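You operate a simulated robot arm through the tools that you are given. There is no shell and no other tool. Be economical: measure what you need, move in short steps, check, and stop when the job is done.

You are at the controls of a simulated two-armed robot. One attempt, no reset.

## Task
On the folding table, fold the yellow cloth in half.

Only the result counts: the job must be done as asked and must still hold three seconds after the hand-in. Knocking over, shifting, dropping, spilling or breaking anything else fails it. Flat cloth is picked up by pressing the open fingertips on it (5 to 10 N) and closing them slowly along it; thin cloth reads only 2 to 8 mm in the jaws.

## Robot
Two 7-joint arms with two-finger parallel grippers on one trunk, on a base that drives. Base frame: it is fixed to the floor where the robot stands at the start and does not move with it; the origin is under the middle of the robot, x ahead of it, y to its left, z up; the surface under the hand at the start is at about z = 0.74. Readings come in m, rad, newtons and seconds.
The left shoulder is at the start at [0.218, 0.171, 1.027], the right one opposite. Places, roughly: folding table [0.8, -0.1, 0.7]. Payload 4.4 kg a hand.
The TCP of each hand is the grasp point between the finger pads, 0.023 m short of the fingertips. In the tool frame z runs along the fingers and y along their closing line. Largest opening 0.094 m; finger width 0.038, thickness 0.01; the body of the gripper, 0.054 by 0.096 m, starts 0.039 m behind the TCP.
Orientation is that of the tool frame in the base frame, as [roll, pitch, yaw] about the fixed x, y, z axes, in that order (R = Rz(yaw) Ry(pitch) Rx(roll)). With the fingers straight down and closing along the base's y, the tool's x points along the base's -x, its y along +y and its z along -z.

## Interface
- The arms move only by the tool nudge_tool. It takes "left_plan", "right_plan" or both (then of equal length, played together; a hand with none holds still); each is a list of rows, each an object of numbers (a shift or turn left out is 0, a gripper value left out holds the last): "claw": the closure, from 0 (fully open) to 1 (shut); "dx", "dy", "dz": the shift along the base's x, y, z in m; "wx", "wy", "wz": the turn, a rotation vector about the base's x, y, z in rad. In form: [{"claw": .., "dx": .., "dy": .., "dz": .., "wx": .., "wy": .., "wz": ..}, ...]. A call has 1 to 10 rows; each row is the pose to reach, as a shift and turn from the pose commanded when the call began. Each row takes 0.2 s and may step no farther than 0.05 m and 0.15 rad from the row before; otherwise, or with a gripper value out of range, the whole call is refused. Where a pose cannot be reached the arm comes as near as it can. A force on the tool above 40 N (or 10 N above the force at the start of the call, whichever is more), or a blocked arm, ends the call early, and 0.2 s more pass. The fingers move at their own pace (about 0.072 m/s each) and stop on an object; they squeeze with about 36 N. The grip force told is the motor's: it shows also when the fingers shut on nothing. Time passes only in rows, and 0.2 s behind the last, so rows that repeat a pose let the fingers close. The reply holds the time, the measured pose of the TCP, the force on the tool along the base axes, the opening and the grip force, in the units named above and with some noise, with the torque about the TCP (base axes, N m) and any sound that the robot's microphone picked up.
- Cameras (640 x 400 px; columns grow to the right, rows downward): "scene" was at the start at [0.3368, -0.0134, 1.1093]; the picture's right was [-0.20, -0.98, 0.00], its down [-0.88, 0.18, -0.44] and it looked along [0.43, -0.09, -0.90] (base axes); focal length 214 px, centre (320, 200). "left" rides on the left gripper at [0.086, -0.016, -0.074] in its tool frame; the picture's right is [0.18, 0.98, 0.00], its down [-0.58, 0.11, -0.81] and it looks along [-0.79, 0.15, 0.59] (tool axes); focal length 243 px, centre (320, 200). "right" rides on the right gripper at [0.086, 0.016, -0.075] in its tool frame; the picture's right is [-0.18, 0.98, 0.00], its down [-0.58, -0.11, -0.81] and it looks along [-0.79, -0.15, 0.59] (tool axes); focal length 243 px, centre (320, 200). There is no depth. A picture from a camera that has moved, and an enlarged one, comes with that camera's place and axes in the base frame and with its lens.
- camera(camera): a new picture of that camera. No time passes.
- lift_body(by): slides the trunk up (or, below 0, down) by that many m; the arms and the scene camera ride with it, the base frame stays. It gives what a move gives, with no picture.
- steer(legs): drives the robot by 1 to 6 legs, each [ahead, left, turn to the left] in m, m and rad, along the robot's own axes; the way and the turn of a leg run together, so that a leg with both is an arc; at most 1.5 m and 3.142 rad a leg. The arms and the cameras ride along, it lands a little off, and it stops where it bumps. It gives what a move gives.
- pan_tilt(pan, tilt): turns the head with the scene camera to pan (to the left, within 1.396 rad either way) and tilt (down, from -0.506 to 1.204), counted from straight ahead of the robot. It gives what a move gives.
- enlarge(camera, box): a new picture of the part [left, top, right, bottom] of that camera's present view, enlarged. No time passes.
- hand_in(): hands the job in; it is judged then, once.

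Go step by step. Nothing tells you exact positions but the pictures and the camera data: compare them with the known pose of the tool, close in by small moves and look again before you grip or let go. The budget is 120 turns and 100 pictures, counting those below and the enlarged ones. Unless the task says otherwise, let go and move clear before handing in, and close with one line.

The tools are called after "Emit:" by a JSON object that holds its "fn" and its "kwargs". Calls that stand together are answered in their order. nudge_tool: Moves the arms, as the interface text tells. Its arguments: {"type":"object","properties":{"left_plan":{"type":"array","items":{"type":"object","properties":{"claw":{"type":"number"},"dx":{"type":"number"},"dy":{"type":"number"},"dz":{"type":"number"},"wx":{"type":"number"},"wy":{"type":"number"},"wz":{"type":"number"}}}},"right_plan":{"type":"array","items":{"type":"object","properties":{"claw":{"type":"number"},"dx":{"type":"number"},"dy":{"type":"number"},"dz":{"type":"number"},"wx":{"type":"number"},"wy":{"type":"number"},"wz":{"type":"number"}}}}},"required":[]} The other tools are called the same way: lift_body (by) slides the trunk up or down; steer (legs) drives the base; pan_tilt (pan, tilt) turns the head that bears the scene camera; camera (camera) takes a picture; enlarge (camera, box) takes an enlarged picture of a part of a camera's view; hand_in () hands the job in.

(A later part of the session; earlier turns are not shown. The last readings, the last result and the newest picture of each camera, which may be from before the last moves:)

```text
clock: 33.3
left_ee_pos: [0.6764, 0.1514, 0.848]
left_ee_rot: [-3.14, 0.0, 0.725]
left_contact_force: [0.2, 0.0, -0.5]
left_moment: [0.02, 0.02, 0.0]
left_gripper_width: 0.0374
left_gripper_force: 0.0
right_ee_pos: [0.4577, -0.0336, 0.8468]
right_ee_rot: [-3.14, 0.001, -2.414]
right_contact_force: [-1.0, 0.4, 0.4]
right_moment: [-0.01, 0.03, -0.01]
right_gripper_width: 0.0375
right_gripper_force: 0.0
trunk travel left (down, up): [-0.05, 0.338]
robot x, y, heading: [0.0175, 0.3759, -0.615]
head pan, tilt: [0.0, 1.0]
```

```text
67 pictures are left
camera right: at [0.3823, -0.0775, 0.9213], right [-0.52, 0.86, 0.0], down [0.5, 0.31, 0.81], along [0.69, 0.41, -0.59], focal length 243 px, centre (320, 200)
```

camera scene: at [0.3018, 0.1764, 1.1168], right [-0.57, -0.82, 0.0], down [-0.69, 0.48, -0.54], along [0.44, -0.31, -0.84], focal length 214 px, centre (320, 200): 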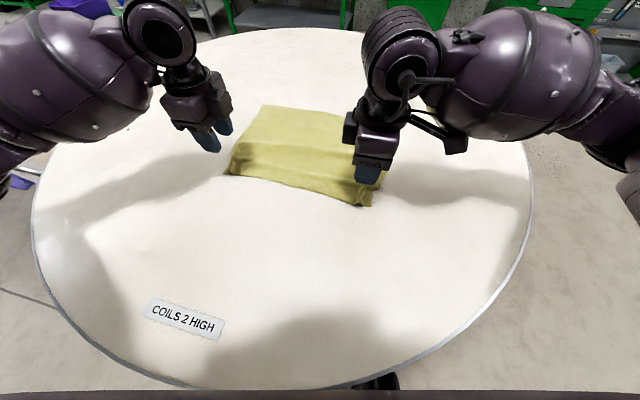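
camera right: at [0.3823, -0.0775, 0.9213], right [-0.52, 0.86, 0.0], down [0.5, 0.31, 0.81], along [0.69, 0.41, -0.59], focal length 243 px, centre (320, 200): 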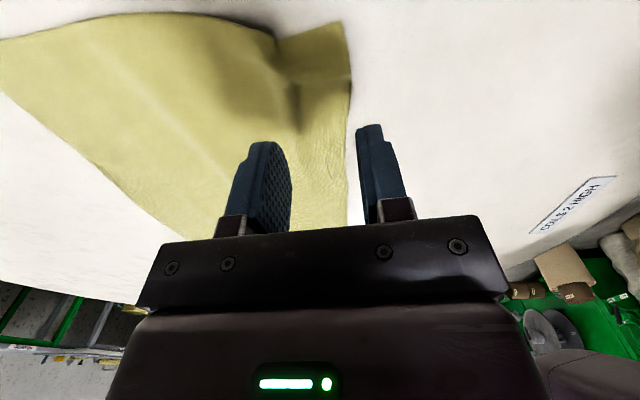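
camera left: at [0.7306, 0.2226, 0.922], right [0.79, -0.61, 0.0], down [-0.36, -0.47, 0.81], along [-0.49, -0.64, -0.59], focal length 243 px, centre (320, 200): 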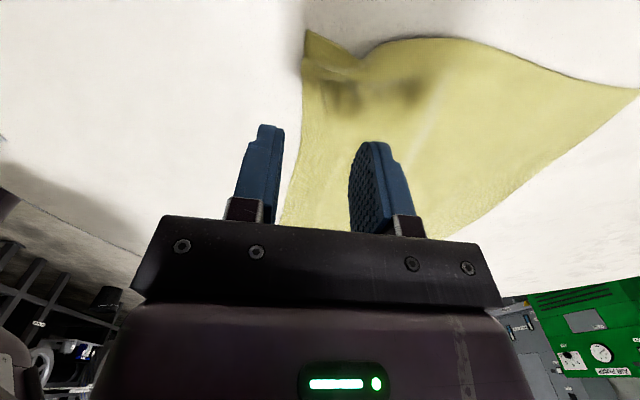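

The wrists turn freely, but I now see the same turned-back hem would form either way; its size is simply how deep I grip. The edge still has small ridges where I held it, so I'll turn back and re-pinch those with only about 1 cm of finger overlap at the edge.

Emit:
{"fn": "nudge_tool", "kwargs": {"left_plan": [{"wz": 0.15}, {"wz": 0.3}, {"wz": 0.45}, {"wz": 0.6}, {"wz": 0.75}, {"wz": 0.9}, {"wz": 1.05, "dx": -0.005, "dy": 0.005}, {"wz": 1.2, "dx": -0.013, "dy": 0.015}, {"wz": 1.35, "dx": -0.013, "dy": 0.015}, {"wz": 1.5, "dx": -0.013, "dy": 0.015}], "right_plan": [{"wz": -0.15}, {"wz": -0.3}, {"wz": -0.45}, {"wz": -0.6}, {"wz": -0.75}, {"wz": -0.9}, {"wz": -1.05, "dx": -0.005, "dy": 0.005}, {"wz": -1.2, "dx": -0.013, "dy": 0.015}, {"wz": -1.35, "dx": -0.013, "dy": 0.015}, {"wz": -1.5, "dx": -0.013, "dy": 0.015}]}}

Emit:
{"fn": "nudge_tool", "kwargs": {"left_plan": [{"wz": 0.071, "claw": 0.55}, {"wz": 0.071, "dz": -0.02}, {"wz": 0.071, "dz": -0.04}, {"wz": 0.071, "dz": -0.047}, {"wz": 0.071, "dz": -0.047}], "right_plan": [{"wz": -0.071, "claw": 0.55}, {"wz": -0.071, "dz": -0.02}, {"wz": -0.071, "dz": -0.04}, {"wz": -0.071, "dz": -0.047}, {"wz": -0.071, "dz": -0.047}]}}

Emit:
{"fn": "camera", "kwargs": {"camera": "left"}}

Emit:
{"fn": "camera", "kwargs": {"camera": "right"}}

```text
clock: 35.5
left_ee_pos: [0.6631, 0.1671, 0.8485]
left_ee_rot: [-3.14, -0.001, 2.229]
left_contact_force: [-0.5, 0.0, -0.1]
left_moment: [0.0, -0.03, 0.05]
left_gripper_width: 0.0378
left_gripper_force: 0.1
right_ee_pos: [0.4448, -0.0176, 0.8458]
right_ee_rot: [-3.138, -0.001, 2.366]
right_contact_force: [0.8, 0.0, 1.4]
right_moment: [0.01, 0.03, 0.01]
right_gripper_width: 0.0379
right_gripper_force: 0.0
trunk travel left (down, up): [-0.05, 0.338]
robot x, y, heading: [0.0212, 0.3759, -0.609]
head pan, tilt: [0.0, 1.0]
```

```text
clock: 36.7
left_ee_pos: [0.663, 0.1668, 0.8013]
left_ee_rot: [-3.141, 0.001, 2.297]
left_contact_force: [-0.3, 0.7, -0.1]
left_moment: [-0.02, -0.01, -0.01]
left_gripper_width: 0.0424
left_gripper_force: 0.1
right_ee_pos: [0.4436, -0.0174, 0.799]
right_ee_rot: [-3.138, -0.001, 2.295]
right_contact_force: [0.0, 0.3, 1.2]
right_moment: [-0.01, 0.04, 0.0]
right_gripper_width: 0.0423
right_gripper_force: 0.1
trunk travel left (down, up): [-0.05, 0.338]
robot x, y, heading: [0.0168, 0.377, -0.614]
head pan, tilt: [0.0, 1.0]
```

```text
66 pictures are left
camera left: at [0.5945, 0.2221, 0.8753], right [0.61, 0.79, 0.0], down [0.47, -0.36, 0.81], along [0.64, -0.49, -0.59], focal length 243 px, centre (320, 200)
```

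left: 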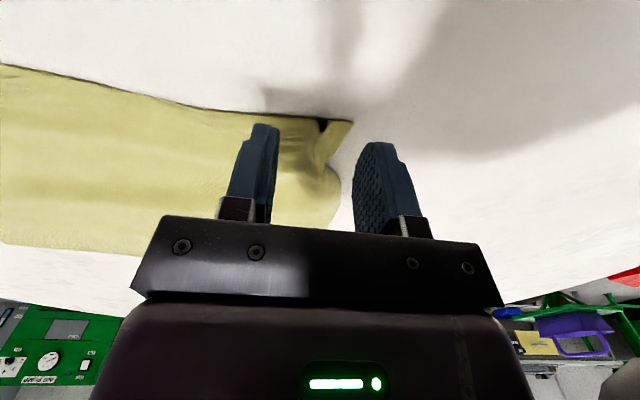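

```text
65 pictures are left
camera right: at [0.3996, 0.0581, 0.8745], right [0.86, 0.52, 0.0], down [0.31, -0.5, 0.81], along [0.41, -0.69, -0.59], focal length 243 px, centre (320, 200)
```

right: 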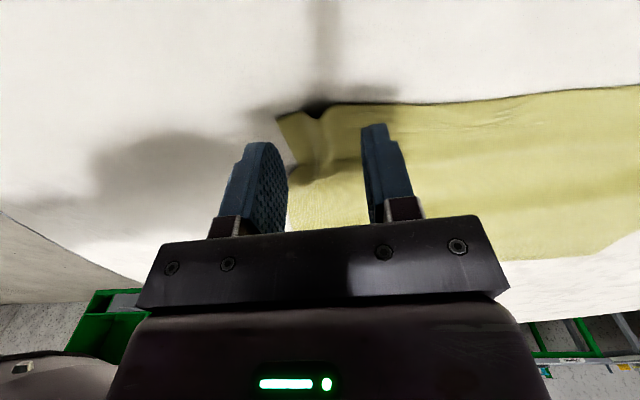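

The ridges stand between the fingers. I trim both hands to about 1 cm overlap, go down to light contact and check force.

Emit:
{"fn": "nudge_tool", "kwargs": {"left_plan": [{"dx": 0.004, "dy": -0.005, "dz": -0.015}, {"dx": 0.004, "dy": -0.005, "dz": -0.03}, {"dx": 0.004, "dy": -0.005, "dz": -0.035}, {"dx": 0.004, "dy": -0.005, "dz": -0.038}, {"dx": 0.004, "dy": -0.005, "dz": -0.038}], "right_plan": [{"dx": -0.005, "dy": 0.006, "dz": -0.015}, {"dx": -0.005, "dy": 0.006, "dz": -0.03}, {"dx": -0.005, "dy": 0.006, "dz": -0.034}, {"dx": -0.005, "dy": 0.006, "dz": -0.036}, {"dx": -0.005, "dy": 0.006, "dz": -0.036}]}}

Emit:
{"fn": "enlarge", "kwargs": {"camera": "left", "box": [200, 60, 440, 210]}}

Emit:
{"fn": "enlarge", "kwargs": {"camera": "right", "box": [200, 60, 440, 210]}}

```text
clock: 37.9
left_ee_pos: [0.6669, 0.1635, 0.764]
left_ee_rot: [3.141, 0.002, 2.296]
left_contact_force: [0.2, 1.1, 5.2]
left_moment: [-0.07, 0.02, -0.03]
left_gripper_width: 0.0424
left_gripper_force: 0.1
right_ee_pos: [0.4393, -0.0118, 0.7644]
right_ee_rot: [-3.139, -0.001, 2.297]
right_contact_force: [0.9, 0.0, 2.4]
right_moment: [0.02, -0.05, -0.03]
right_gripper_width: 0.0422
right_gripper_force: 0.4
trunk travel left (down, up): [-0.05, 0.338]
robot x, y, heading: [0.0203, 0.3729, -0.612]
head pan, tilt: [0.0, 1.0]
```

```text
2.67 times, centred on (320, 135) of left
camera zoom: at [0.5979, 0.217, 0.8383], right [0.61, 0.79, 0.0], down [0.47, -0.36, 0.81], along [0.64, -0.49, -0.59], focal length 647 px, centre (320, 373)
```

zoom: 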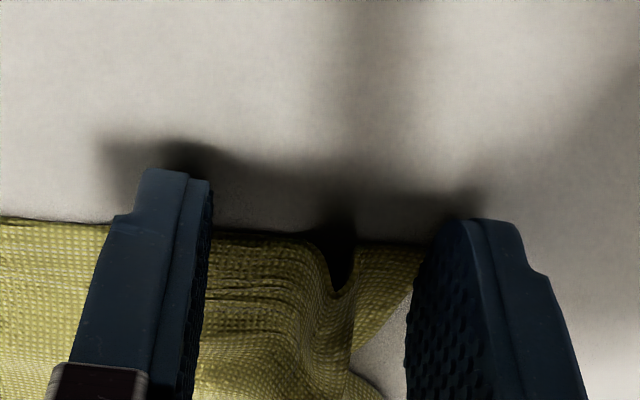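

```text
2.67 times, centred on (320, 135) of right
camera zoom: at [0.3944, 0.0646, 0.8393], right [0.86, 0.52, 0.0], down [0.31, -0.5, 0.81], along [0.41, -0.69, -0.59], focal length 647 px, centre (320, 373)
```

zoom: 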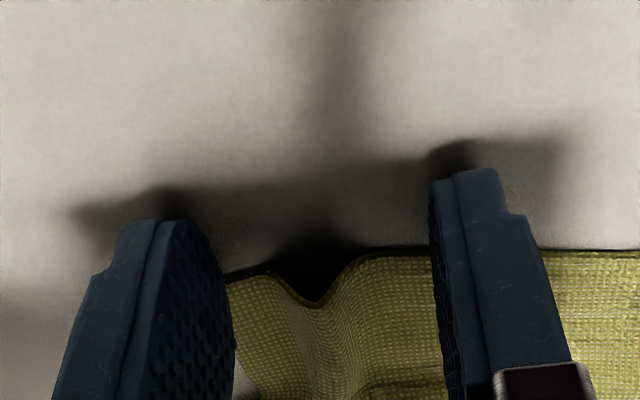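

Both ridges sit nicely between the pads with shallow overlap. I close slowly.

Emit:
{"fn": "nudge_tool", "kwargs": {"left_plan": [{"claw": 0.6}, {"claw": 0.65}, {"claw": 0.7}, {"claw": 0.75}, {"claw": 0.8}, {"claw": 0.85}, {"claw": 0.9}, {"claw": 0.95}, {"claw": 1.0}, {"claw": 1.0}], "right_plan": [{"claw": 0.6, "dz": -0.0006}, {"claw": 0.65, "dz": -0.0006}, {"claw": 0.7, "dz": -0.0006}, {"claw": 0.75, "dz": -0.0006}, {"claw": 0.8, "dz": -0.0006}, {"claw": 0.85, "dz": -0.0006}, {"claw": 0.9, "dz": -0.0006}, {"claw": 0.95, "dz": -0.0006}, {"claw": 1.0, "dz": -0.0006}, {"claw": 1.0, "dz": -0.0006}]}}

Emit:
{"fn": "enlarge", "kwargs": {"camera": "left", "box": [200, 60, 440, 210]}}

Emit:
{"fn": "enlarge", "kwargs": {"camera": "right", "box": [200, 60, 440, 210]}}

```text
clock: 40.1
left_ee_pos: [0.6668, 0.1635, 0.7654]
left_ee_rot: [-3.141, 0.004, 2.294]
left_contact_force: [-4.4, -3.3, 7.1]
left_moment: [-0.13, 0.06, -0.09]
left_gripper_width: 0.0026
left_gripper_force: 36.5
right_ee_pos: [0.4375, -0.0111, 0.7643]
right_ee_rot: [-3.137, 0.0, 2.297]
right_contact_force: [4.6, 4.3, 10.7]
right_moment: [-0.02, -0.24, 0.12]
right_gripper_width: 0.0024
right_gripper_force: 35.8
trunk travel left (down, up): [-0.05, 0.338]
robot x, y, heading: [0.0219, 0.3732, -0.611]
head pan, tilt: [0.0, 1.0]
```

```text
2.67 times, centred on (320, 135) of left
camera zoom: at [0.5974, 0.2173, 0.8383], right [0.61, 0.79, 0.0], down [0.47, -0.36, 0.81], along [0.64, -0.49, -0.59], focal length 647 px, centre (320, 373)
```

zoom: 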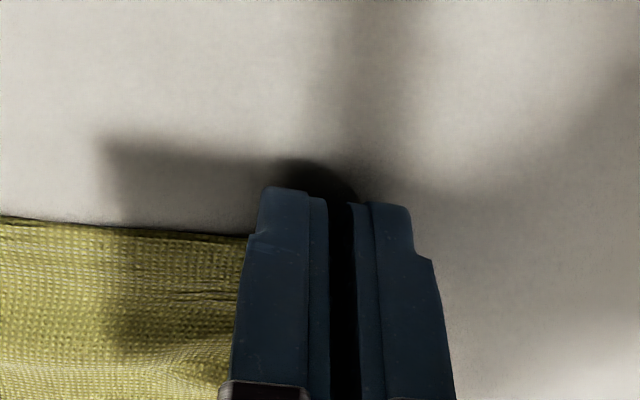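

```text
2.67 times, centred on (320, 135) of right
camera zoom: at [0.3941, 0.0649, 0.839], right [0.86, 0.52, 0.0], down [0.31, -0.5, 0.81], along [0.41, -0.69, -0.59], focal length 647 px, centre (320, 373)
```

zoom: 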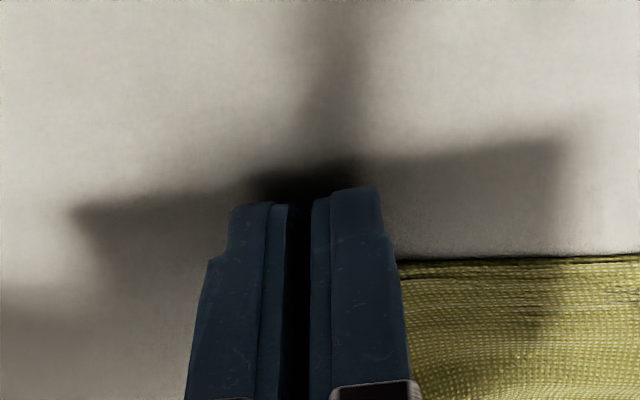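

Both hands hold the edge shallowly. I carry it over in an arc to about 95% and stop 6 cm up to look.

Emit:
{"fn": "nudge_tool", "kwargs": {"left_plan": [{"dx": 0.006, "dy": -0.008, "dz": 0.03}, {"dx": 0.019, "dy": -0.024, "dz": 0.06}, {"dx": 0.036, "dy": -0.044, "dz": 0.085}, {"dx": 0.053, "dy": -0.066, "dz": 0.1}, {"dx": 0.071, "dy": -0.088, "dz": 0.11}, {"dx": 0.089, "dy": -0.109, "dz": 0.11}, {"dx": 0.107, "dy": -0.131, "dz": 0.105}, {"dx": 0.125, "dy": -0.153, "dz": 0.095}, {"dx": 0.141, "dy": -0.173, "dz": 0.08}, {"dx": 0.154, "dy": -0.189, "dz": 0.06}], "right_plan": [{"dx": 0.007, "dy": -0.009, "dz": 0.03}, {"dx": 0.021, "dy": -0.026, "dz": 0.06}, {"dx": 0.038, "dy": -0.047, "dz": 0.085}, {"dx": 0.057, "dy": -0.07, "dz": 0.1}, {"dx": 0.076, "dy": -0.094, "dz": 0.11}, {"dx": 0.095, "dy": -0.117, "dz": 0.11}, {"dx": 0.114, "dy": -0.141, "dz": 0.105}, {"dx": 0.133, "dy": -0.164, "dz": 0.095}, {"dx": 0.15, "dy": -0.185, "dz": 0.08}, {"dx": 0.164, "dy": -0.202, "dz": 0.06}]}}

Emit:
{"fn": "enlarge", "kwargs": {"camera": "scene", "box": [200, 60, 440, 210]}}

Emit:
{"fn": "camera", "kwargs": {"camera": "left"}}

Emit:
{"fn": "camera", "kwargs": {"camera": "right"}}

```text
clock: 42.3
left_ee_pos: [0.8214, -0.0275, 0.8214]
left_ee_rot: [3.141, -0.002, 2.296]
left_contact_force: [-3.6, -2.8, -0.3]
left_moment: [-0.09, 0.12, -0.09]
left_gripper_width: 0.0024
left_gripper_force: 36.5
right_ee_pos: [0.6046, -0.2147, 0.8222]
right_ee_rot: [-3.138, 0.0, 2.297]
right_contact_force: [4.0, 3.1, 0.3]
right_moment: [0.13, -0.09, 0.14]
right_gripper_width: 0.0023
right_gripper_force: 36.3
trunk travel left (down, up): [-0.05, 0.338]
robot x, y, heading: [0.0167, 0.3742, -0.612]
head pan, tilt: [0.0, 1.0]
```

```text
2.67 times, centred on (320, 135) of scene
camera zoom: at [0.3024, 0.1757, 1.1163], right [-0.57, -0.82, 0.0], down [-0.69, 0.48, -0.54], along [0.44, -0.31, -0.84], focal length 572 px, centre (320, 373)
```

zoom: 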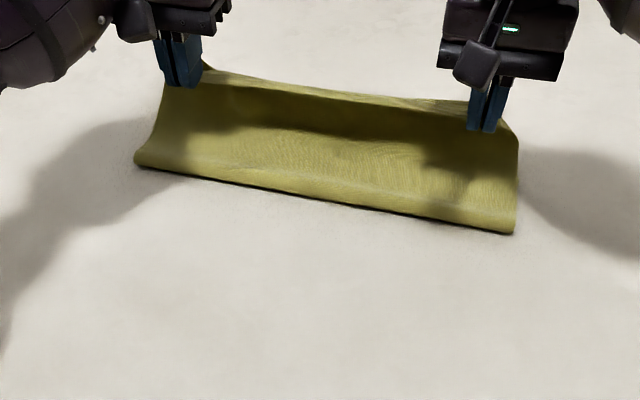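

```text
59 pictures are left
camera left: at [0.7519, 0.0272, 0.8953], right [0.61, 0.79, 0.0], down [0.47, -0.36, 0.81], along [0.64, -0.49, -0.59], focal length 243 px, centre (320, 200)
```

left: 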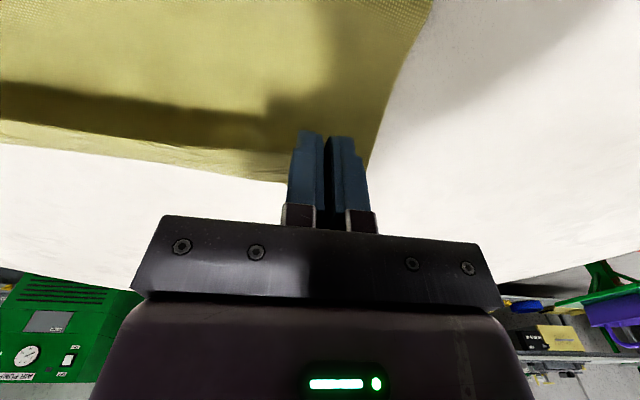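

```text
58 pictures are left
camera right: at [0.5597, -0.1384, 0.8966], right [0.86, 0.52, 0.0], down [0.31, -0.51, 0.81], along [0.41, -0.69, -0.59], focal length 243 px, centre (320, 200)
```

right: 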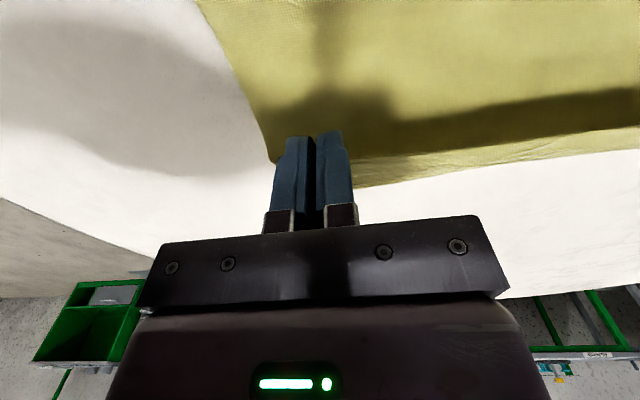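

No hem shows this time. I advance about 1.5 cm more while lowering close to the table, ready to let go, and look again.

Emit:
{"fn": "nudge_tool", "kwargs": {"left_plan": [{"dx": 0.003, "dy": -0.004, "dz": -0.015}, {"dx": 0.007, "dy": -0.009, "dz": -0.03}, {"dx": 0.01, "dy": -0.012, "dz": -0.042}, {"dx": 0.01, "dy": -0.012, "dz": -0.048}, {"dx": 0.01, "dy": -0.012, "dz": -0.048}], "right_plan": [{"dx": 0.003, "dy": -0.004, "dz": -0.015}, {"dx": 0.007, "dy": -0.009, "dz": -0.03}, {"dx": 0.01, "dy": -0.012, "dz": -0.042}, {"dx": 0.01, "dy": -0.012, "dz": -0.048}, {"dx": 0.01, "dy": -0.012, "dz": -0.048}]}}

Emit:
{"fn": "enlarge", "kwargs": {"camera": "scene", "box": [200, 60, 440, 210]}}

Emit:
{"fn": "enlarge", "kwargs": {"camera": "left", "box": [160, 60, 400, 210]}}

Emit:
{"fn": "enlarge", "kwargs": {"camera": "right", "box": [240, 60, 480, 210]}}

```text
clock: 43.5
left_ee_pos: [0.8297, -0.0378, 0.7749]
left_ee_rot: [3.141, 0.0, 2.297]
left_contact_force: [-4.9, -4.2, -0.3]
left_moment: [-0.1, 0.12, -0.1]
left_gripper_width: 0.0024
left_gripper_force: 36.0
right_ee_pos: [0.6136, -0.2252, 0.7744]
right_ee_rot: [-3.139, 0.0, 2.298]
right_contact_force: [4.2, 5.0, -0.3]
right_moment: [0.09, -0.13, 0.14]
right_gripper_width: 0.0024
right_gripper_force: 35.6
trunk travel left (down, up): [-0.05, 0.338]
robot x, y, heading: [0.018, 0.3737, -0.607]
head pan, tilt: [0.0, 1.0]
```

```text
2.67 times, centred on (320, 135) of scene
camera zoom: at [0.3017, 0.1764, 1.1169], right [-0.57, -0.82, 0.0], down [-0.69, 0.48, -0.54], along [0.44, -0.31, -0.84], focal length 572 px, centre (320, 373)
```

zoom: 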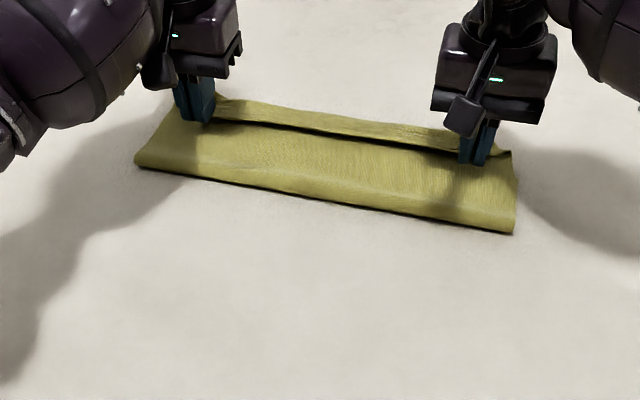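

```text
2.67 times, centred on (280, 135) of left
camera zoom: at [0.762, 0.0162, 0.8494], right [0.61, 0.79, 0.0], down [0.47, -0.36, 0.81], along [0.64, -0.49, -0.59], focal length 647 px, centre (427, 373)
```

zoom: 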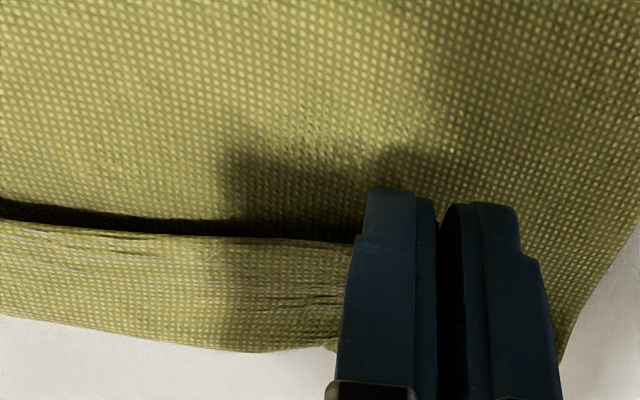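

```text
2.67 times, centred on (360, 135) of right
camera zoom: at [0.5688, -0.1493, 0.8504], right [0.86, 0.52, 0.0], down [0.31, -0.5, 0.81], along [0.41, -0.69, -0.59], focal length 647 px, centre (213, 373)
```

zoom: 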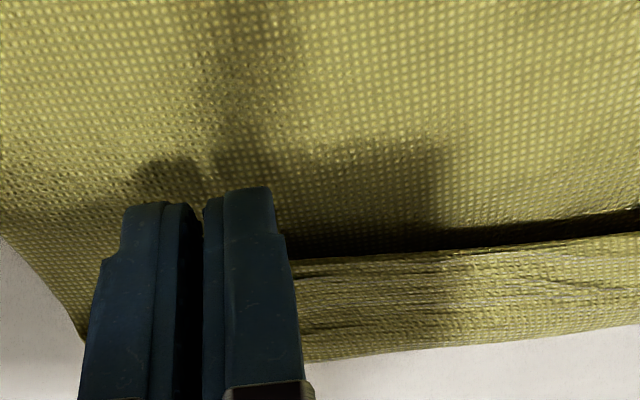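

The held edge still points back toward me, rolling about 2 cm, and the rest of the fold looks right. I'll raise it, move forward and tilt the fingers so the edge turns up and over before letting go.

Emit:
{"fn": "nudge_tool", "kwargs": {"left_plan": [{"dx": 0.001, "dy": -0.004, "dz": 0.02}, {"dx": 0.003, "dy": -0.008, "dz": 0.035, "wx": 0.1, "wy": 0.09}, {"dx": 0.006, "dy": -0.012, "dz": 0.045, "wx": 0.2, "wy": 0.18}, {"dx": 0.01, "dy": -0.0165, "dz": 0.045, "wx": 0.3, "wy": 0.27}, {"dx": 0.01, "dy": -0.0165, "dz": 0.045, "wx": 0.37, "wy": 0.33}, {"dx": 0.01, "dy": -0.0165, "dz": 0.045, "wx": 0.37, "wy": 0.33}], "right_plan": [{"dx": 0.004, "dy": -0.004, "dz": 0.02}, {"dx": 0.009, "dy": -0.008, "dz": 0.035, "wx": 0.1, "wy": 0.09}, {"dx": 0.014, "dy": -0.012, "dz": 0.045, "wx": 0.2, "wy": 0.18}, {"dx": 0.018, "dy": -0.017, "dz": 0.045, "wx": 0.3, "wy": 0.27}, {"dx": 0.018, "dy": -0.017, "dz": 0.045, "wx": 0.37, "wy": 0.33}, {"dx": 0.018, "dy": -0.017, "dz": 0.045, "wx": 0.37, "wy": 0.33}]}}

Emit:
{"fn": "camera", "kwargs": {"camera": "scene"}}

Emit:
{"fn": "camera", "kwargs": {"camera": "left"}}

```text
clock: 44.9
left_ee_pos: [0.8187, -0.027, 0.8237]
left_ee_rot: [-3.14, -0.498, 2.296]
left_contact_force: [-2.7, -4.1, 0.5]
left_moment: [-0.11, 0.07, -0.06]
left_gripper_width: 0.0025
left_gripper_force: 35.8
left hand out of reach, approached as far as the arm can: row 4, 5, 6
right_ee_pos: [0.6313, -0.2428, 0.8199]
right_ee_rot: [-3.138, -0.5, 2.297]
right_contact_force: [3.8, 2.8, 0.2]
right_moment: [0.12, -0.11, 0.01]
right_gripper_width: 0.0023
right_gripper_force: 36.3
trunk travel left (down, up): [-0.05, 0.338]
robot x, y, heading: [0.0211, 0.3789, -0.609]
head pan, tilt: [0.0, 1.0]
```

```text
54 pictures are left
camera scene: at [0.3018, 0.1757, 1.1164], right [-0.57, -0.82, 0.0], down [-0.69, 0.48, -0.54], along [0.44, -0.31, -0.84], focal length 214 px, centre (320, 200)
```

scene: 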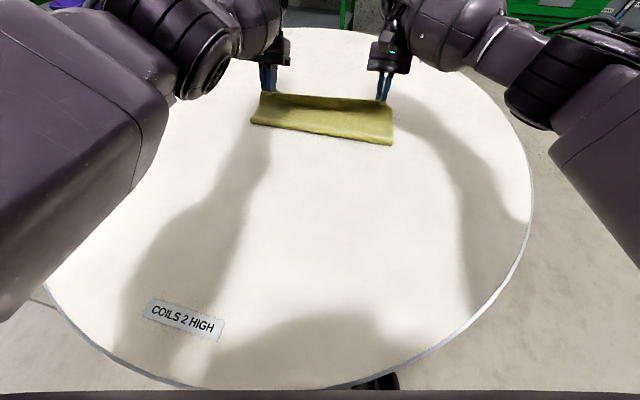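

```text
53 pictures are left
camera left: at [0.7801, -0.0075, 0.9307], right [0.63, 0.77, 0.09], down [0.68, -0.6, 0.43], along [0.38, -0.21, -0.9], focal length 243 px, centre (320, 200)
```

left: 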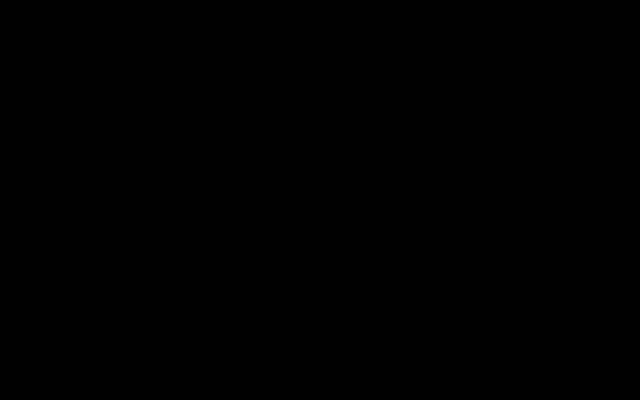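

The left arm is at its reach limit with this tilt. I look closely at the present state of the cloth.

Emit:
{"fn": "enlarge", "kwargs": {"camera": "scene", "box": [240, 60, 400, 160]}}

Emit:
{"fn": "camera", "kwargs": {"camera": "right"}}

```text
4.00 times, centred on (320, 110) of scene
camera zoom: at [0.3018, 0.1757, 1.1164], right [-0.57, -0.82, 0.0], down [-0.69, 0.48, -0.54], along [0.44, -0.31, -0.84], focal length 858 px, centre (320, 560)
```

zoom: 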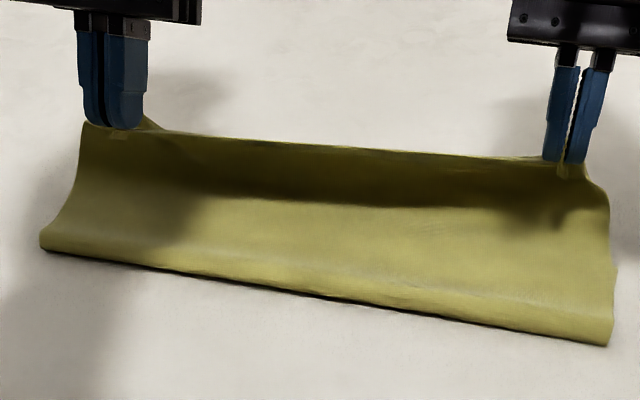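

```text
51 pictures are left
camera right: at [0.6174, -0.2014, 0.9261], right [0.84, 0.53, -0.09], down [0.52, -0.74, 0.43], along [0.16, -0.41, -0.9], focal length 243 px, centre (320, 200)
```

right: 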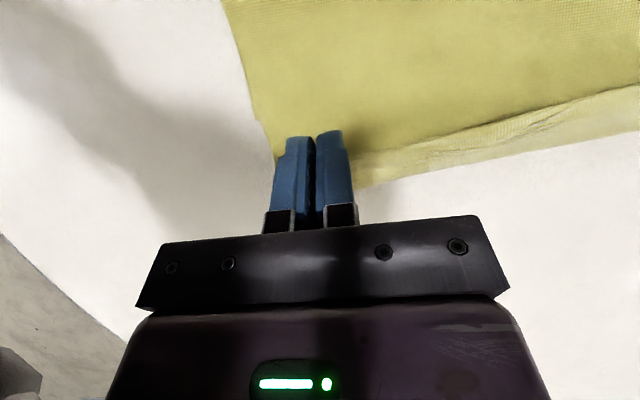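

From above, the lower layer's far edge sits about 4–5 cm beyond its old line; the whole folded cloth slid forward, which is harmless. The left hand lags, so I'll bring both hands back a little and drive 7 cm closer to gain reach.

Emit:
{"fn": "nudge_tool", "kwargs": {"left_plan": [{"dx": -0.018, "dy": 0.011}, {"dx": -0.036, "dy": 0.022}, {"dx": -0.054, "dy": 0.033}, {"dx": -0.054, "dy": 0.033}], "right_plan": [{"dx": -0.018, "dy": 0.011}, {"dx": -0.036, "dy": 0.022}, {"dx": -0.054, "dy": 0.033}, {"dx": -0.054, "dy": 0.033}]}}

Emit:
{"fn": "steer", "kwargs": {"legs": [[0.07, 0.0, 0.0]]}}

Emit:
{"fn": "camera", "kwargs": {"camera": "scene"}}

Emit:
{"fn": "camera", "kwargs": {"camera": "right"}}

Emit:
{"fn": "camera", "kwargs": {"camera": "left"}}

```text
clock: 45.9
left_ee_pos: [0.8063, -0.0367, 0.8186]
left_ee_rot: [-3.138, -0.494, 2.296]
left_contact_force: [-4.7, -3.3, -0.5]
left_moment: [-0.08, 0.11, 0.01]
left_gripper_width: 0.0023
left_gripper_force: 35.7
left hand out of reach, approached as far as the arm can: row 1, 2, 3, 4
right_ee_pos: [0.5769, -0.2094, 0.8201]
right_ee_rot: [-3.136, -0.496, 2.297]
right_contact_force: [4.3, 2.4, -0.9]
right_moment: [0.09, -0.1, 0.01]
right_gripper_width: 0.0023
right_gripper_force: 35.9
trunk travel left (down, up): [-0.05, 0.338]
robot x, y, heading: [0.0145, 0.3754, -0.613]
head pan, tilt: [0.0, 1.0]
```

```text
clock: 46.9
left_ee_pos: [0.8636, -0.0768, 0.8191]
left_ee_rot: [-3.141, -0.497, 2.298]
left_contact_force: [-4.5, -3.3, 0.5]
left_moment: [-0.09, 0.11, 0.0]
left_gripper_width: 0.0025
left_gripper_force: 35.5
right_ee_pos: [0.6337, -0.2501, 0.8198]
right_ee_rot: [-3.135, -0.497, 2.299]
right_contact_force: [4.3, 3.8, -0.4]
right_moment: [0.12, -0.1, 0.04]
right_gripper_width: 0.0025
right_gripper_force: 35.8
trunk travel left (down, up): [-0.05, 0.338]
robot x, y, heading: [0.0772, 0.3337, -0.614]
head pan, tilt: [0.0, 1.0]
```

```text
50 pictures are left
camera scene: at [0.3586, 0.1369, 1.1167], right [-0.57, -0.82, 0.0], down [-0.69, 0.48, -0.54], along [0.44, -0.31, -0.84], focal length 214 px, centre (320, 200)
```

scene: 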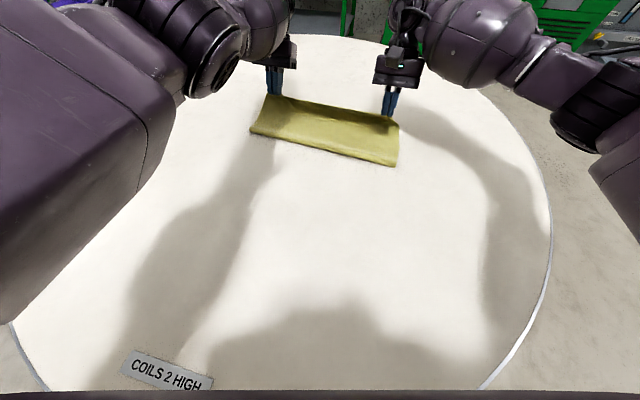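

```text
49 pictures are left
camera right: at [0.6204, -0.2071, 0.9271], right [0.84, 0.53, -0.09], down [0.52, -0.74, 0.43], along [0.16, -0.41, -0.9], focal length 243 px, centre (320, 200)
```

right: 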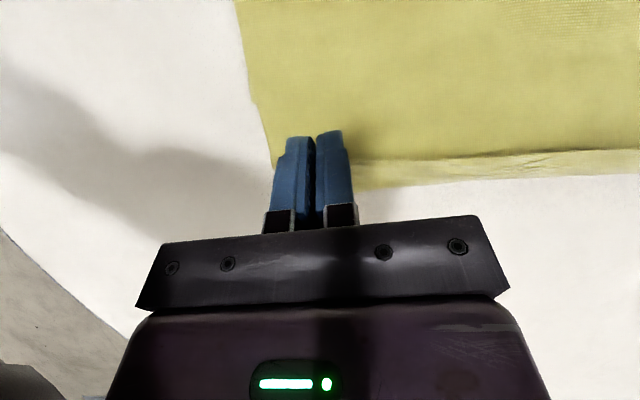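

```text
48 pictures are left
camera left: at [0.8245, -0.0563, 0.925], right [0.63, 0.77, 0.09], down [0.68, -0.6, 0.43], along [0.39, -0.21, -0.9], focal length 243 px, centre (320, 200)
```

left: 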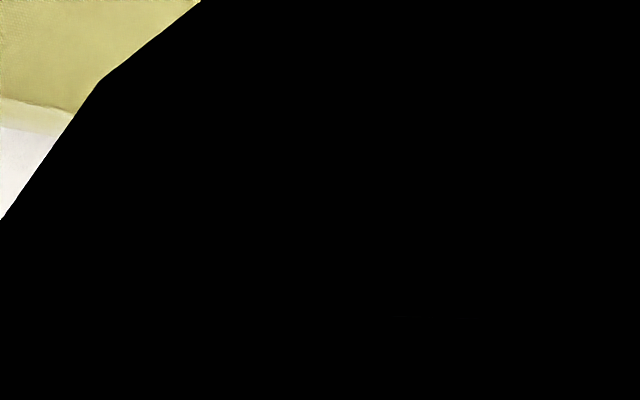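

The top edge is now about 3 cm short of the lower edge but still held 5.5 cm up, so it will gain length as it comes down. I lower part way while moving forward and tilting a bit more.

Emit:
{"fn": "nudge_tool", "kwargs": {"left_plan": [{"dx": 0.004, "dy": -0.004, "dz": -0.006, "wx": 0.1, "wy": 0.09}, {"dx": 0.007, "dy": -0.008, "dz": -0.013, "wx": 0.2, "wy": 0.18}, {"dx": 0.01, "dy": -0.0115, "dz": -0.02, "wx": 0.2, "wy": 0.18}, {"dx": 0.01, "dy": -0.0115, "dz": -0.02, "wx": 0.2, "wy": 0.18}], "right_plan": [{"dx": 0.004, "dy": -0.005, "dz": -0.006, "wx": 0.1, "wy": 0.09}, {"dx": 0.009, "dy": -0.01, "dz": -0.013, "wx": 0.2, "wy": 0.18}, {"dx": 0.013, "dy": -0.0153, "dz": -0.02, "wx": 0.2, "wy": 0.18}, {"dx": 0.013, "dy": -0.0153, "dz": -0.02, "wx": 0.2, "wy": 0.18}]}}

Emit:
{"fn": "enlarge", "kwargs": {"camera": "scene", "box": [240, 60, 432, 180]}}

Emit:
{"fn": "camera", "kwargs": {"camera": "right"}}

```text
clock: 47.9
left_ee_pos: [0.8449, -0.0787, 0.8001]
left_ee_rot: [-3.123, -0.558, 2.276]
left_contact_force: [1.6, 0.8, 0.7]
left_moment: [-0.04, 0.04, 0.07]
left_gripper_width: 0.0027
left_gripper_force: 36.0
left hand out of reach, approached as far as the arm can: row 1, 2, 3, 4
right_ee_pos: [0.647, -0.2641, 0.7997]
right_ee_rot: [-3.135, -0.767, 2.296]
right_contact_force: [0.2, -0.1, 0.1]
right_moment: [0.04, -0.02, -0.03]
right_gripper_width: 0.0025
right_gripper_force: 35.1
trunk travel left (down, up): [-0.05, 0.338]
robot x, y, heading: [0.0761, 0.3396, -0.614]
head pan, tilt: [0.0, 1.0]
```

```text
3.33 times, centred on (336, 120) of scene
camera zoom: at [0.3581, 0.1366, 1.1167], right [-0.57, -0.82, 0.0], down [-0.69, 0.48, -0.54], along [0.44, -0.31, -0.84], focal length 715 px, centre (267, 467)
```

zoom: 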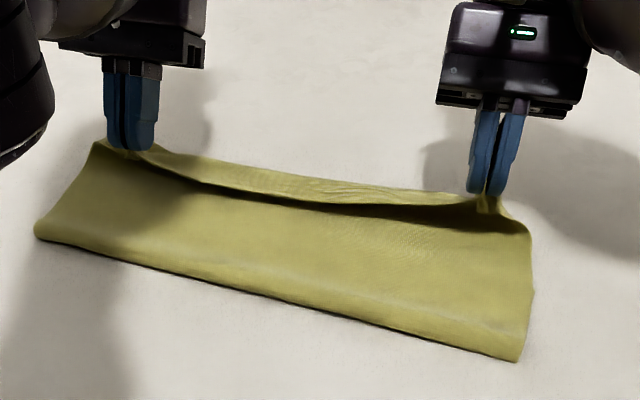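

```text
46 pictures are left
camera right: at [0.6528, -0.245, 0.9137], right [0.82, 0.56, -0.13], down [0.57, -0.8, 0.18], along [-0.01, -0.22, -0.97], focal length 243 px, centre (320, 200)
```

right: 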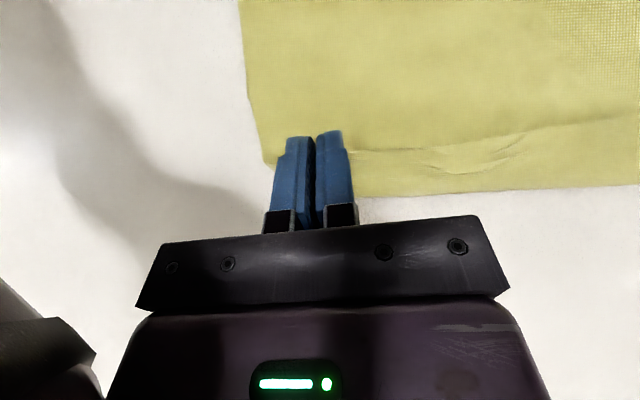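

The right hand shows both edges parallel and about 2 cm apart before dropping. I open the fingers and see how it falls.

Emit:
{"fn": "nudge_tool", "kwargs": {"left_plan": [{"claw": 0.8}, {"claw": 0.6}, {"claw": 0.5}, {"claw": 0.5}], "right_plan": [{"claw": 0.8}, {"claw": 0.6}, {"claw": 0.5}, {"claw": 0.5}]}}

Emit:
{"fn": "enlarge", "kwargs": {"camera": "scene", "box": [240, 60, 432, 180]}}

Emit:
{"fn": "camera", "kwargs": {"camera": "right"}}

```text
clock: 48.9
left_ee_pos: [0.8456, -0.0766, 0.8003]
left_ee_rot: [-3.136, -0.559, 2.281]
left_contact_force: [0.6, -0.2, 0.3]
left_moment: [-0.02, 0.01, 0.0]
left_gripper_width: 0.0471
left_gripper_force: 0.1
right_ee_pos: [0.6471, -0.2644, 0.8003]
right_ee_rot: [-3.136, -0.765, 2.299]
right_contact_force: [-0.5, 0.5, 0.2]
right_moment: [0.0, -0.03, 0.02]
right_gripper_width: 0.047
right_gripper_force: 0.0
trunk travel left (down, up): [-0.05, 0.338]
robot x, y, heading: [0.0769, 0.3341, -0.609]
head pan, tilt: [0.0, 1.0]
```

```text
3.33 times, centred on (336, 120) of scene
camera zoom: at [0.3582, 0.1371, 1.1168], right [-0.57, -0.82, 0.0], down [-0.69, 0.48, -0.54], along [0.44, -0.31, -0.84], focal length 715 px, centre (267, 467)
```

zoom: 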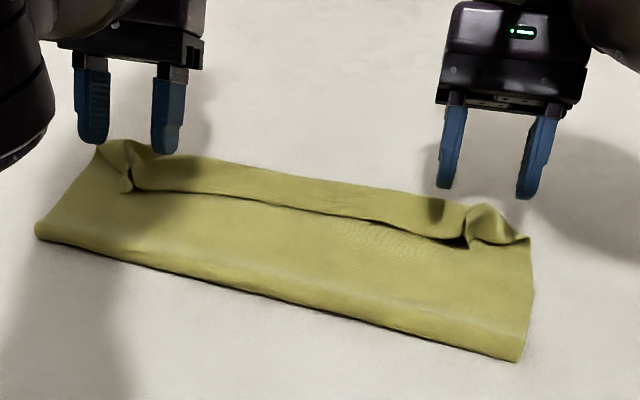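

```text
44 pictures are left
camera right: at [0.6531, -0.2442, 0.9144], right [0.82, 0.56, -0.13], down [0.57, -0.8, 0.18], along [-0.01, -0.22, -0.97], focal length 243 px, centre (320, 200)
```

right: 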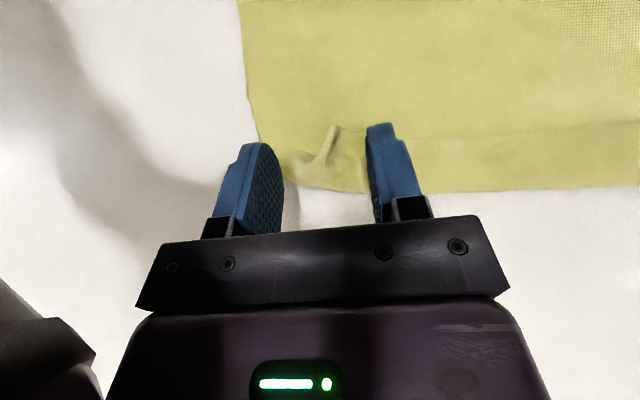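

Released. I lift the hands clear and upright to get a clean view of what the strip is.

Emit:
{"fn": "nudge_tool", "kwargs": {"left_plan": [{"dz": 0.03}, {"dz": 0.06}, {"dz": 0.08, "wx": -0.1, "wy": -0.09, "dx": -0.01, "dy": 0.01}, {"dz": 0.1, "wx": -0.2, "wy": -0.18, "dx": -0.02, "dy": 0.03}, {"dz": 0.11, "wx": -0.3, "wy": -0.27, "dx": -0.03, "dy": 0.05}, {"dz": 0.12, "wx": -0.41, "wy": -0.37, "dx": -0.03, "dy": 0.09}, {"dz": 0.12, "wx": -0.41, "wy": -0.37, "dx": -0.03, "dy": 0.13}, {"dz": 0.12, "wx": -0.41, "wy": -0.37, "dx": -0.03, "dy": 0.17}], "right_plan": [{"dz": 0.03}, {"dz": 0.06}, {"dz": 0.08, "wx": -0.1, "wy": -0.09}, {"dz": 0.1, "wx": -0.2, "wy": -0.18, "dx": -0.02}, {"dz": 0.11, "wx": -0.3, "wy": -0.27, "dx": -0.05}, {"dz": 0.12, "wx": -0.4, "wy": -0.36, "dx": -0.09}, {"dz": 0.12, "wx": -0.5, "wy": -0.45, "dx": -0.13}, {"dz": 0.12, "wx": -0.57, "wy": -0.51, "dx": -0.17}]}}

Emit:
{"fn": "enlarge", "kwargs": {"camera": "scene", "box": [240, 70, 432, 190]}}

Emit:
{"fn": "camera", "kwargs": {"camera": "left"}}

Emit:
{"fn": "camera", "kwargs": {"camera": "right"}}

```text
clock: 50.7
left_ee_pos: [0.8156, 0.0953, 0.9221]
left_ee_rot: [3.133, -0.003, 2.286]
left_contact_force: [-0.5, -0.5, 0.3]
left_moment: [-0.03, -0.03, 0.0]
left_gripper_width: 0.0469
left_gripper_force: 0.1
right_ee_pos: [0.476, -0.2628, 0.922]
right_ee_rot: [-3.137, 0.003, 2.297]
right_contact_force: [0.4, 0.1, 1.0]
right_moment: [0.02, -0.03, 0.03]
right_gripper_width: 0.0469
right_gripper_force: 0.0
trunk travel left (down, up): [-0.05, 0.338]
robot x, y, heading: [0.0746, 0.3359, -0.611]
head pan, tilt: [0.0, 1.0]
```

```text
3.33 times, centred on (336, 130) of scene
camera zoom: at [0.3572, 0.1381, 1.1176], right [-0.57, -0.82, 0.0], down [-0.69, 0.48, -0.54], along [0.44, -0.31, -0.84], focal length 715 px, centre (267, 433)
```

zoom: 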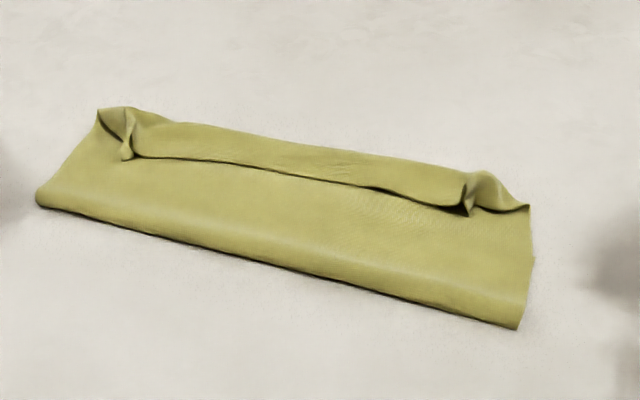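

```text
42 pictures are left
camera left: at [0.7473, 0.1498, 0.9958], right [0.62, 0.78, 0.01], down [0.46, -0.37, 0.81], along [0.63, -0.5, -0.59], focal length 243 px, centre (320, 200)
```

left: 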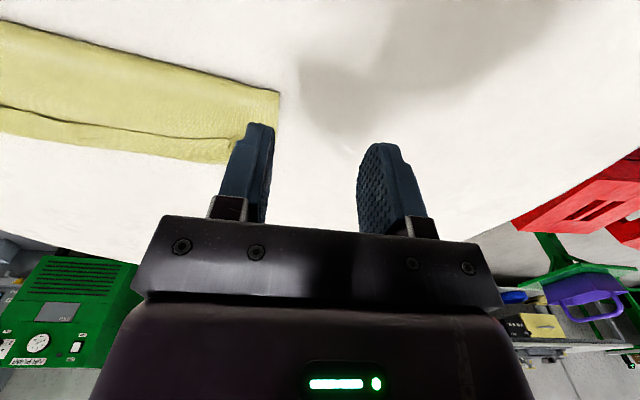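

```text
41 pictures are left
camera right: at [0.4316, -0.187, 0.9967], right [0.86, 0.52, 0.0], down [0.31, -0.5, 0.81], along [0.42, -0.69, -0.59], focal length 243 px, centre (320, 200)
```

right: 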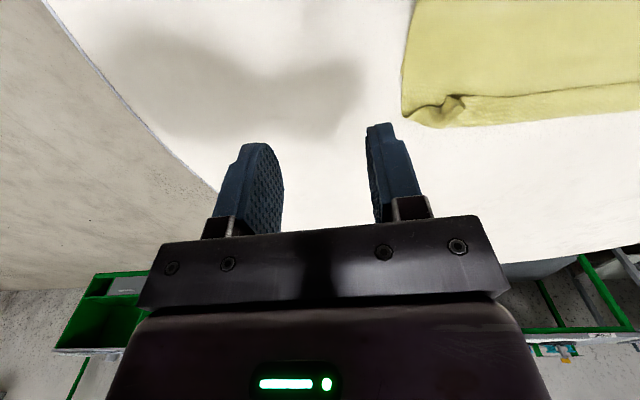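

It is clear now: a 2.5 cm hem is turned back on top. I'll re-pinch the two standing ridges, unfold as before, and then regrasp with the closing line across the edge so only a sliver is held.

Emit:
{"fn": "nudge_tool", "kwargs": {"left_plan": [{"dx": 0.009, "dy": -0.04, "wz": -0.05}, {"dx": 0.018, "dy": -0.08, "wz": -0.107}, {"dx": 0.027, "dy": -0.12, "wz": -0.107}, {"dx": 0.036, "dy": -0.163, "wz": -0.107}, {"dx": 0.036, "dy": -0.163, "dz": -0.045, "wz": -0.107}, {"dx": 0.036, "dy": -0.163, "dz": -0.09, "wz": -0.107}, {"dx": 0.036, "dy": -0.163, "dz": -0.11, "wz": -0.107}, {"dx": 0.036, "dy": -0.163, "dz": -0.11, "wz": -0.107}], "right_plan": [{"dx": 0.042, "dy": 0.001, "wz": -0.05}, {"dx": 0.084, "dy": 0.002, "wz": -0.107}, {"dx": 0.126, "dy": 0.003, "wz": -0.107}, {"dx": 0.168, "dy": 0.005, "wz": -0.107}, {"dx": 0.168, "dy": 0.005, "dz": -0.045, "wz": -0.107}, {"dx": 0.168, "dy": 0.005, "dz": -0.09, "wz": -0.107}, {"dx": 0.168, "dy": 0.005, "dz": -0.11, "wz": -0.107}, {"dx": 0.168, "dy": 0.005, "dz": -0.11, "wz": -0.107}]}}

Emit:
{"fn": "camera", "kwargs": {"camera": "left"}}

Emit:
{"fn": "camera", "kwargs": {"camera": "right"}}

```text
clock: 52.5
left_ee_pos: [0.8516, -0.069, 0.8112]
left_ee_rot: [3.135, -0.006, 2.178]
left_contact_force: [-0.1, -0.5, -0.2]
left_moment: [0.0, 0.01, 0.02]
left_gripper_width: 0.047
left_gripper_force: 0.1
right_ee_pos: [0.6437, -0.2606, 0.8115]
right_ee_rot: [-3.137, 0.0, 2.189]
right_contact_force: [0.3, 0.2, -0.3]
right_moment: [0.01, 0.0, 0.03]
right_gripper_width: 0.0469
right_gripper_force: 0.0
trunk travel left (down, up): [-0.05, 0.338]
robot x, y, heading: [0.076, 0.3292, -0.61]
head pan, tilt: [0.0, 1.0]
```

```text
40 pictures are left
camera left: at [0.7895, -0.0073, 0.8851], right [0.7, 0.71, 0.01], down [0.42, -0.42, 0.8], along [0.58, -0.56, -0.6], focal length 243 px, centre (320, 200)
```

left: 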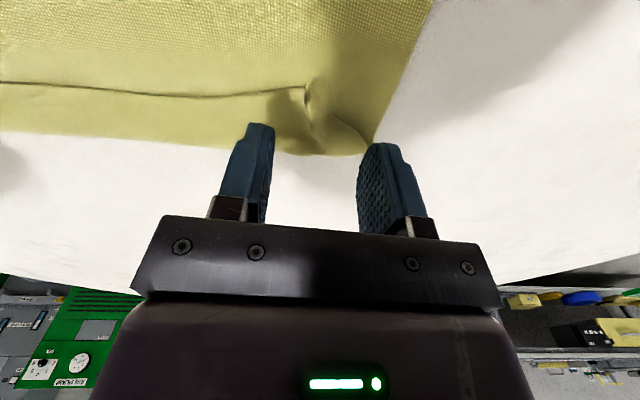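

```text
39 pictures are left
camera right: at [0.6081, -0.179, 0.8856], right [0.91, 0.42, 0.0], down [0.25, -0.53, 0.81], along [0.34, -0.73, -0.59], focal length 243 px, centre (320, 200)
```

right: 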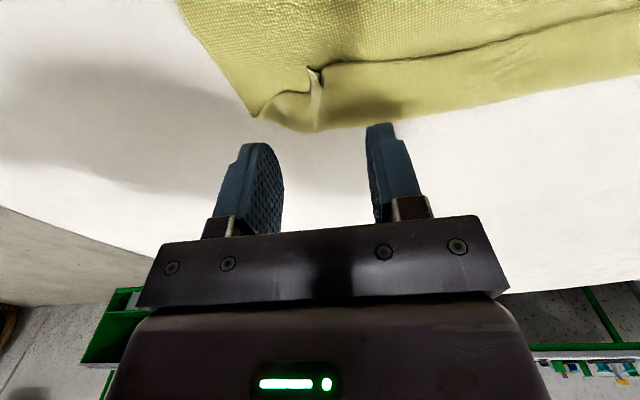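

Both ridges lie between the fingers. I shift the right hand 1 cm nearer, lower to just above the layers and close.

Emit:
{"fn": "nudge_tool", "kwargs": {"left_plan": [{"dz": -0.02}, {"dz": -0.035}, {"dz": -0.042}, {"dz": -0.042, "claw": 0.65}, {"dz": -0.042, "claw": 0.8}, {"dz": -0.042, "claw": 1.0}, {"dz": -0.042, "claw": 1.0}, {"dz": -0.042, "claw": 1.0}], "right_plan": [{"dx": -0.007, "dy": 0.01, "dz": -0.02}, {"dx": -0.007, "dy": 0.01, "dz": -0.035}, {"dx": -0.007, "dy": 0.01, "dz": -0.042}, {"dx": -0.007, "dy": 0.01, "dz": -0.042, "claw": 0.65}, {"dx": -0.007, "dy": 0.01, "dz": -0.042, "claw": 0.8}, {"dx": -0.007, "dy": 0.01, "dz": -0.042, "claw": 1.0}, {"dx": -0.007, "dy": 0.01, "dz": -0.042, "claw": 1.0}, {"dx": -0.007, "dy": 0.01, "dz": -0.042, "claw": 1.0}]}}

Emit:
{"fn": "enlarge", "kwargs": {"camera": "scene", "box": [240, 70, 432, 190]}}

```text
clock: 54.3
left_ee_pos: [0.8508, -0.0688, 0.7683]
left_ee_rot: [3.135, -0.009, 2.178]
left_contact_force: [-5.8, -5.3, 0.5]
left_moment: [-0.13, 0.14, -0.06]
left_gripper_width: 0.0031
left_gripper_force: 36.2
right_ee_pos: [0.6386, -0.2498, 0.7687]
right_ee_rot: [-3.139, 0.0, 2.194]
right_contact_force: [5.6, 5.2, 1.0]
right_moment: [0.11, -0.09, 0.08]
right_gripper_width: 0.0032
right_gripper_force: 35.9
trunk travel left (down, up): [-0.05, 0.338]
robot x, y, heading: [0.0749, 0.3361, -0.614]
head pan, tilt: [0.0, 1.0]
```

```text
3.33 times, centred on (336, 130) of scene
camera zoom: at [0.3582, 0.1372, 1.1169], right [-0.57, -0.82, 0.0], down [-0.69, 0.48, -0.54], along [0.44, -0.31, -0.84], focal length 715 px, centre (267, 433)
```

zoom: 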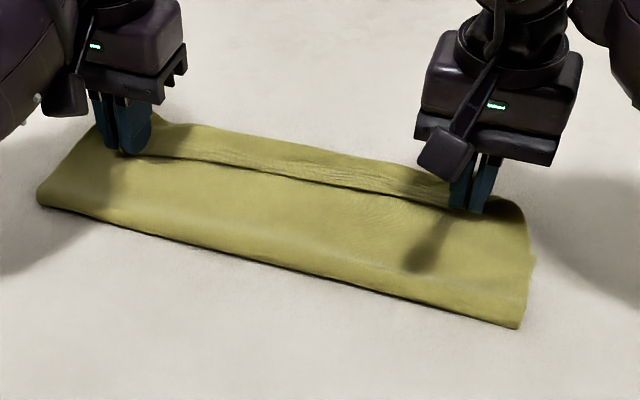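

Both hands hold the ridges. I unfold back toward me with an arc.

Emit:
{"fn": "nudge_tool", "kwargs": {"left_plan": [{"dx": -0.007, "dy": 0.01, "dz": 0.03}, {"dx": -0.021, "dy": 0.029, "dz": 0.06}, {"dx": -0.038, "dy": 0.053, "dz": 0.085}, {"dx": -0.055, "dy": 0.076, "dz": 0.1}, {"dx": -0.071, "dy": 0.1, "dz": 0.1}, {"dx": -0.088, "dy": 0.123, "dz": 0.09}, {"dx": -0.105, "dy": 0.146, "dz": 0.075}, {"dx": -0.121, "dy": 0.17, "dz": 0.045}, {"dx": -0.134, "dy": 0.187, "dz": 0.015}, {"dx": -0.139, "dy": 0.195, "dz": 0.0}], "right_plan": [{"dx": -0.007, "dy": 0.01, "dz": 0.03}, {"dx": -0.021, "dy": 0.029, "dz": 0.06}, {"dx": -0.038, "dy": 0.053, "dz": 0.085}, {"dx": -0.055, "dy": 0.076, "dz": 0.1}, {"dx": -0.071, "dy": 0.1, "dz": 0.1}, {"dx": -0.088, "dy": 0.123, "dz": 0.09}, {"dx": -0.105, "dy": 0.146, "dz": 0.075}, {"dx": -0.121, "dy": 0.17, "dz": 0.045}, {"dx": -0.134, "dy": 0.187, "dz": 0.015}, {"dx": -0.139, "dy": 0.195, "dz": 0.0}]}}

Emit:
{"fn": "enlarge", "kwargs": {"camera": "scene", "box": [180, 60, 500, 260]}}

```text
clock: 56.5
left_ee_pos: [0.7115, 0.1255, 0.7673]
left_ee_rot: [3.137, -0.005, 2.177]
left_contact_force: [-5.7, -4.8, 1.0]
left_moment: [-0.07, 0.12, -0.03]
left_gripper_width: 0.003
left_gripper_force: 36.1
right_ee_pos: [0.4998, -0.055, 0.7686]
right_ee_rot: [-3.136, -0.001, 2.192]
right_contact_force: [5.7, 5.1, 1.5]
right_moment: [0.11, -0.21, 0.04]
right_gripper_width: 0.0029
right_gripper_force: 36.2
trunk travel left (down, up): [-0.05, 0.338]
robot x, y, heading: [0.0729, 0.3343, -0.61]
head pan, tilt: [0.0, 1.0]
```

```text
2.00 times, centred on (340, 160) of scene
camera zoom: at [0.3582, 0.1372, 1.1169], right [-0.57, -0.82, 0.0], down [-0.69, 0.48, -0.54], along [0.44, -0.31, -0.84], focal length 429 px, centre (280, 280)
```

zoom: 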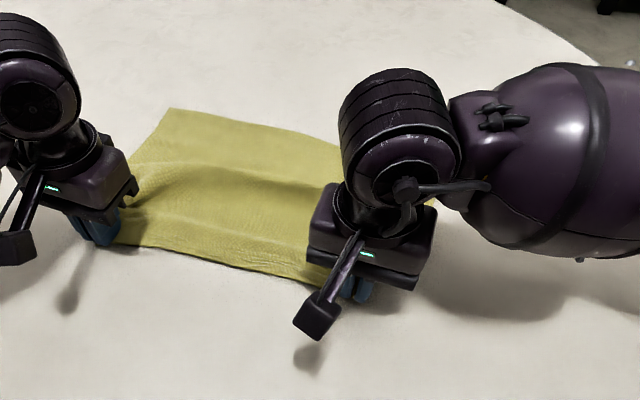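

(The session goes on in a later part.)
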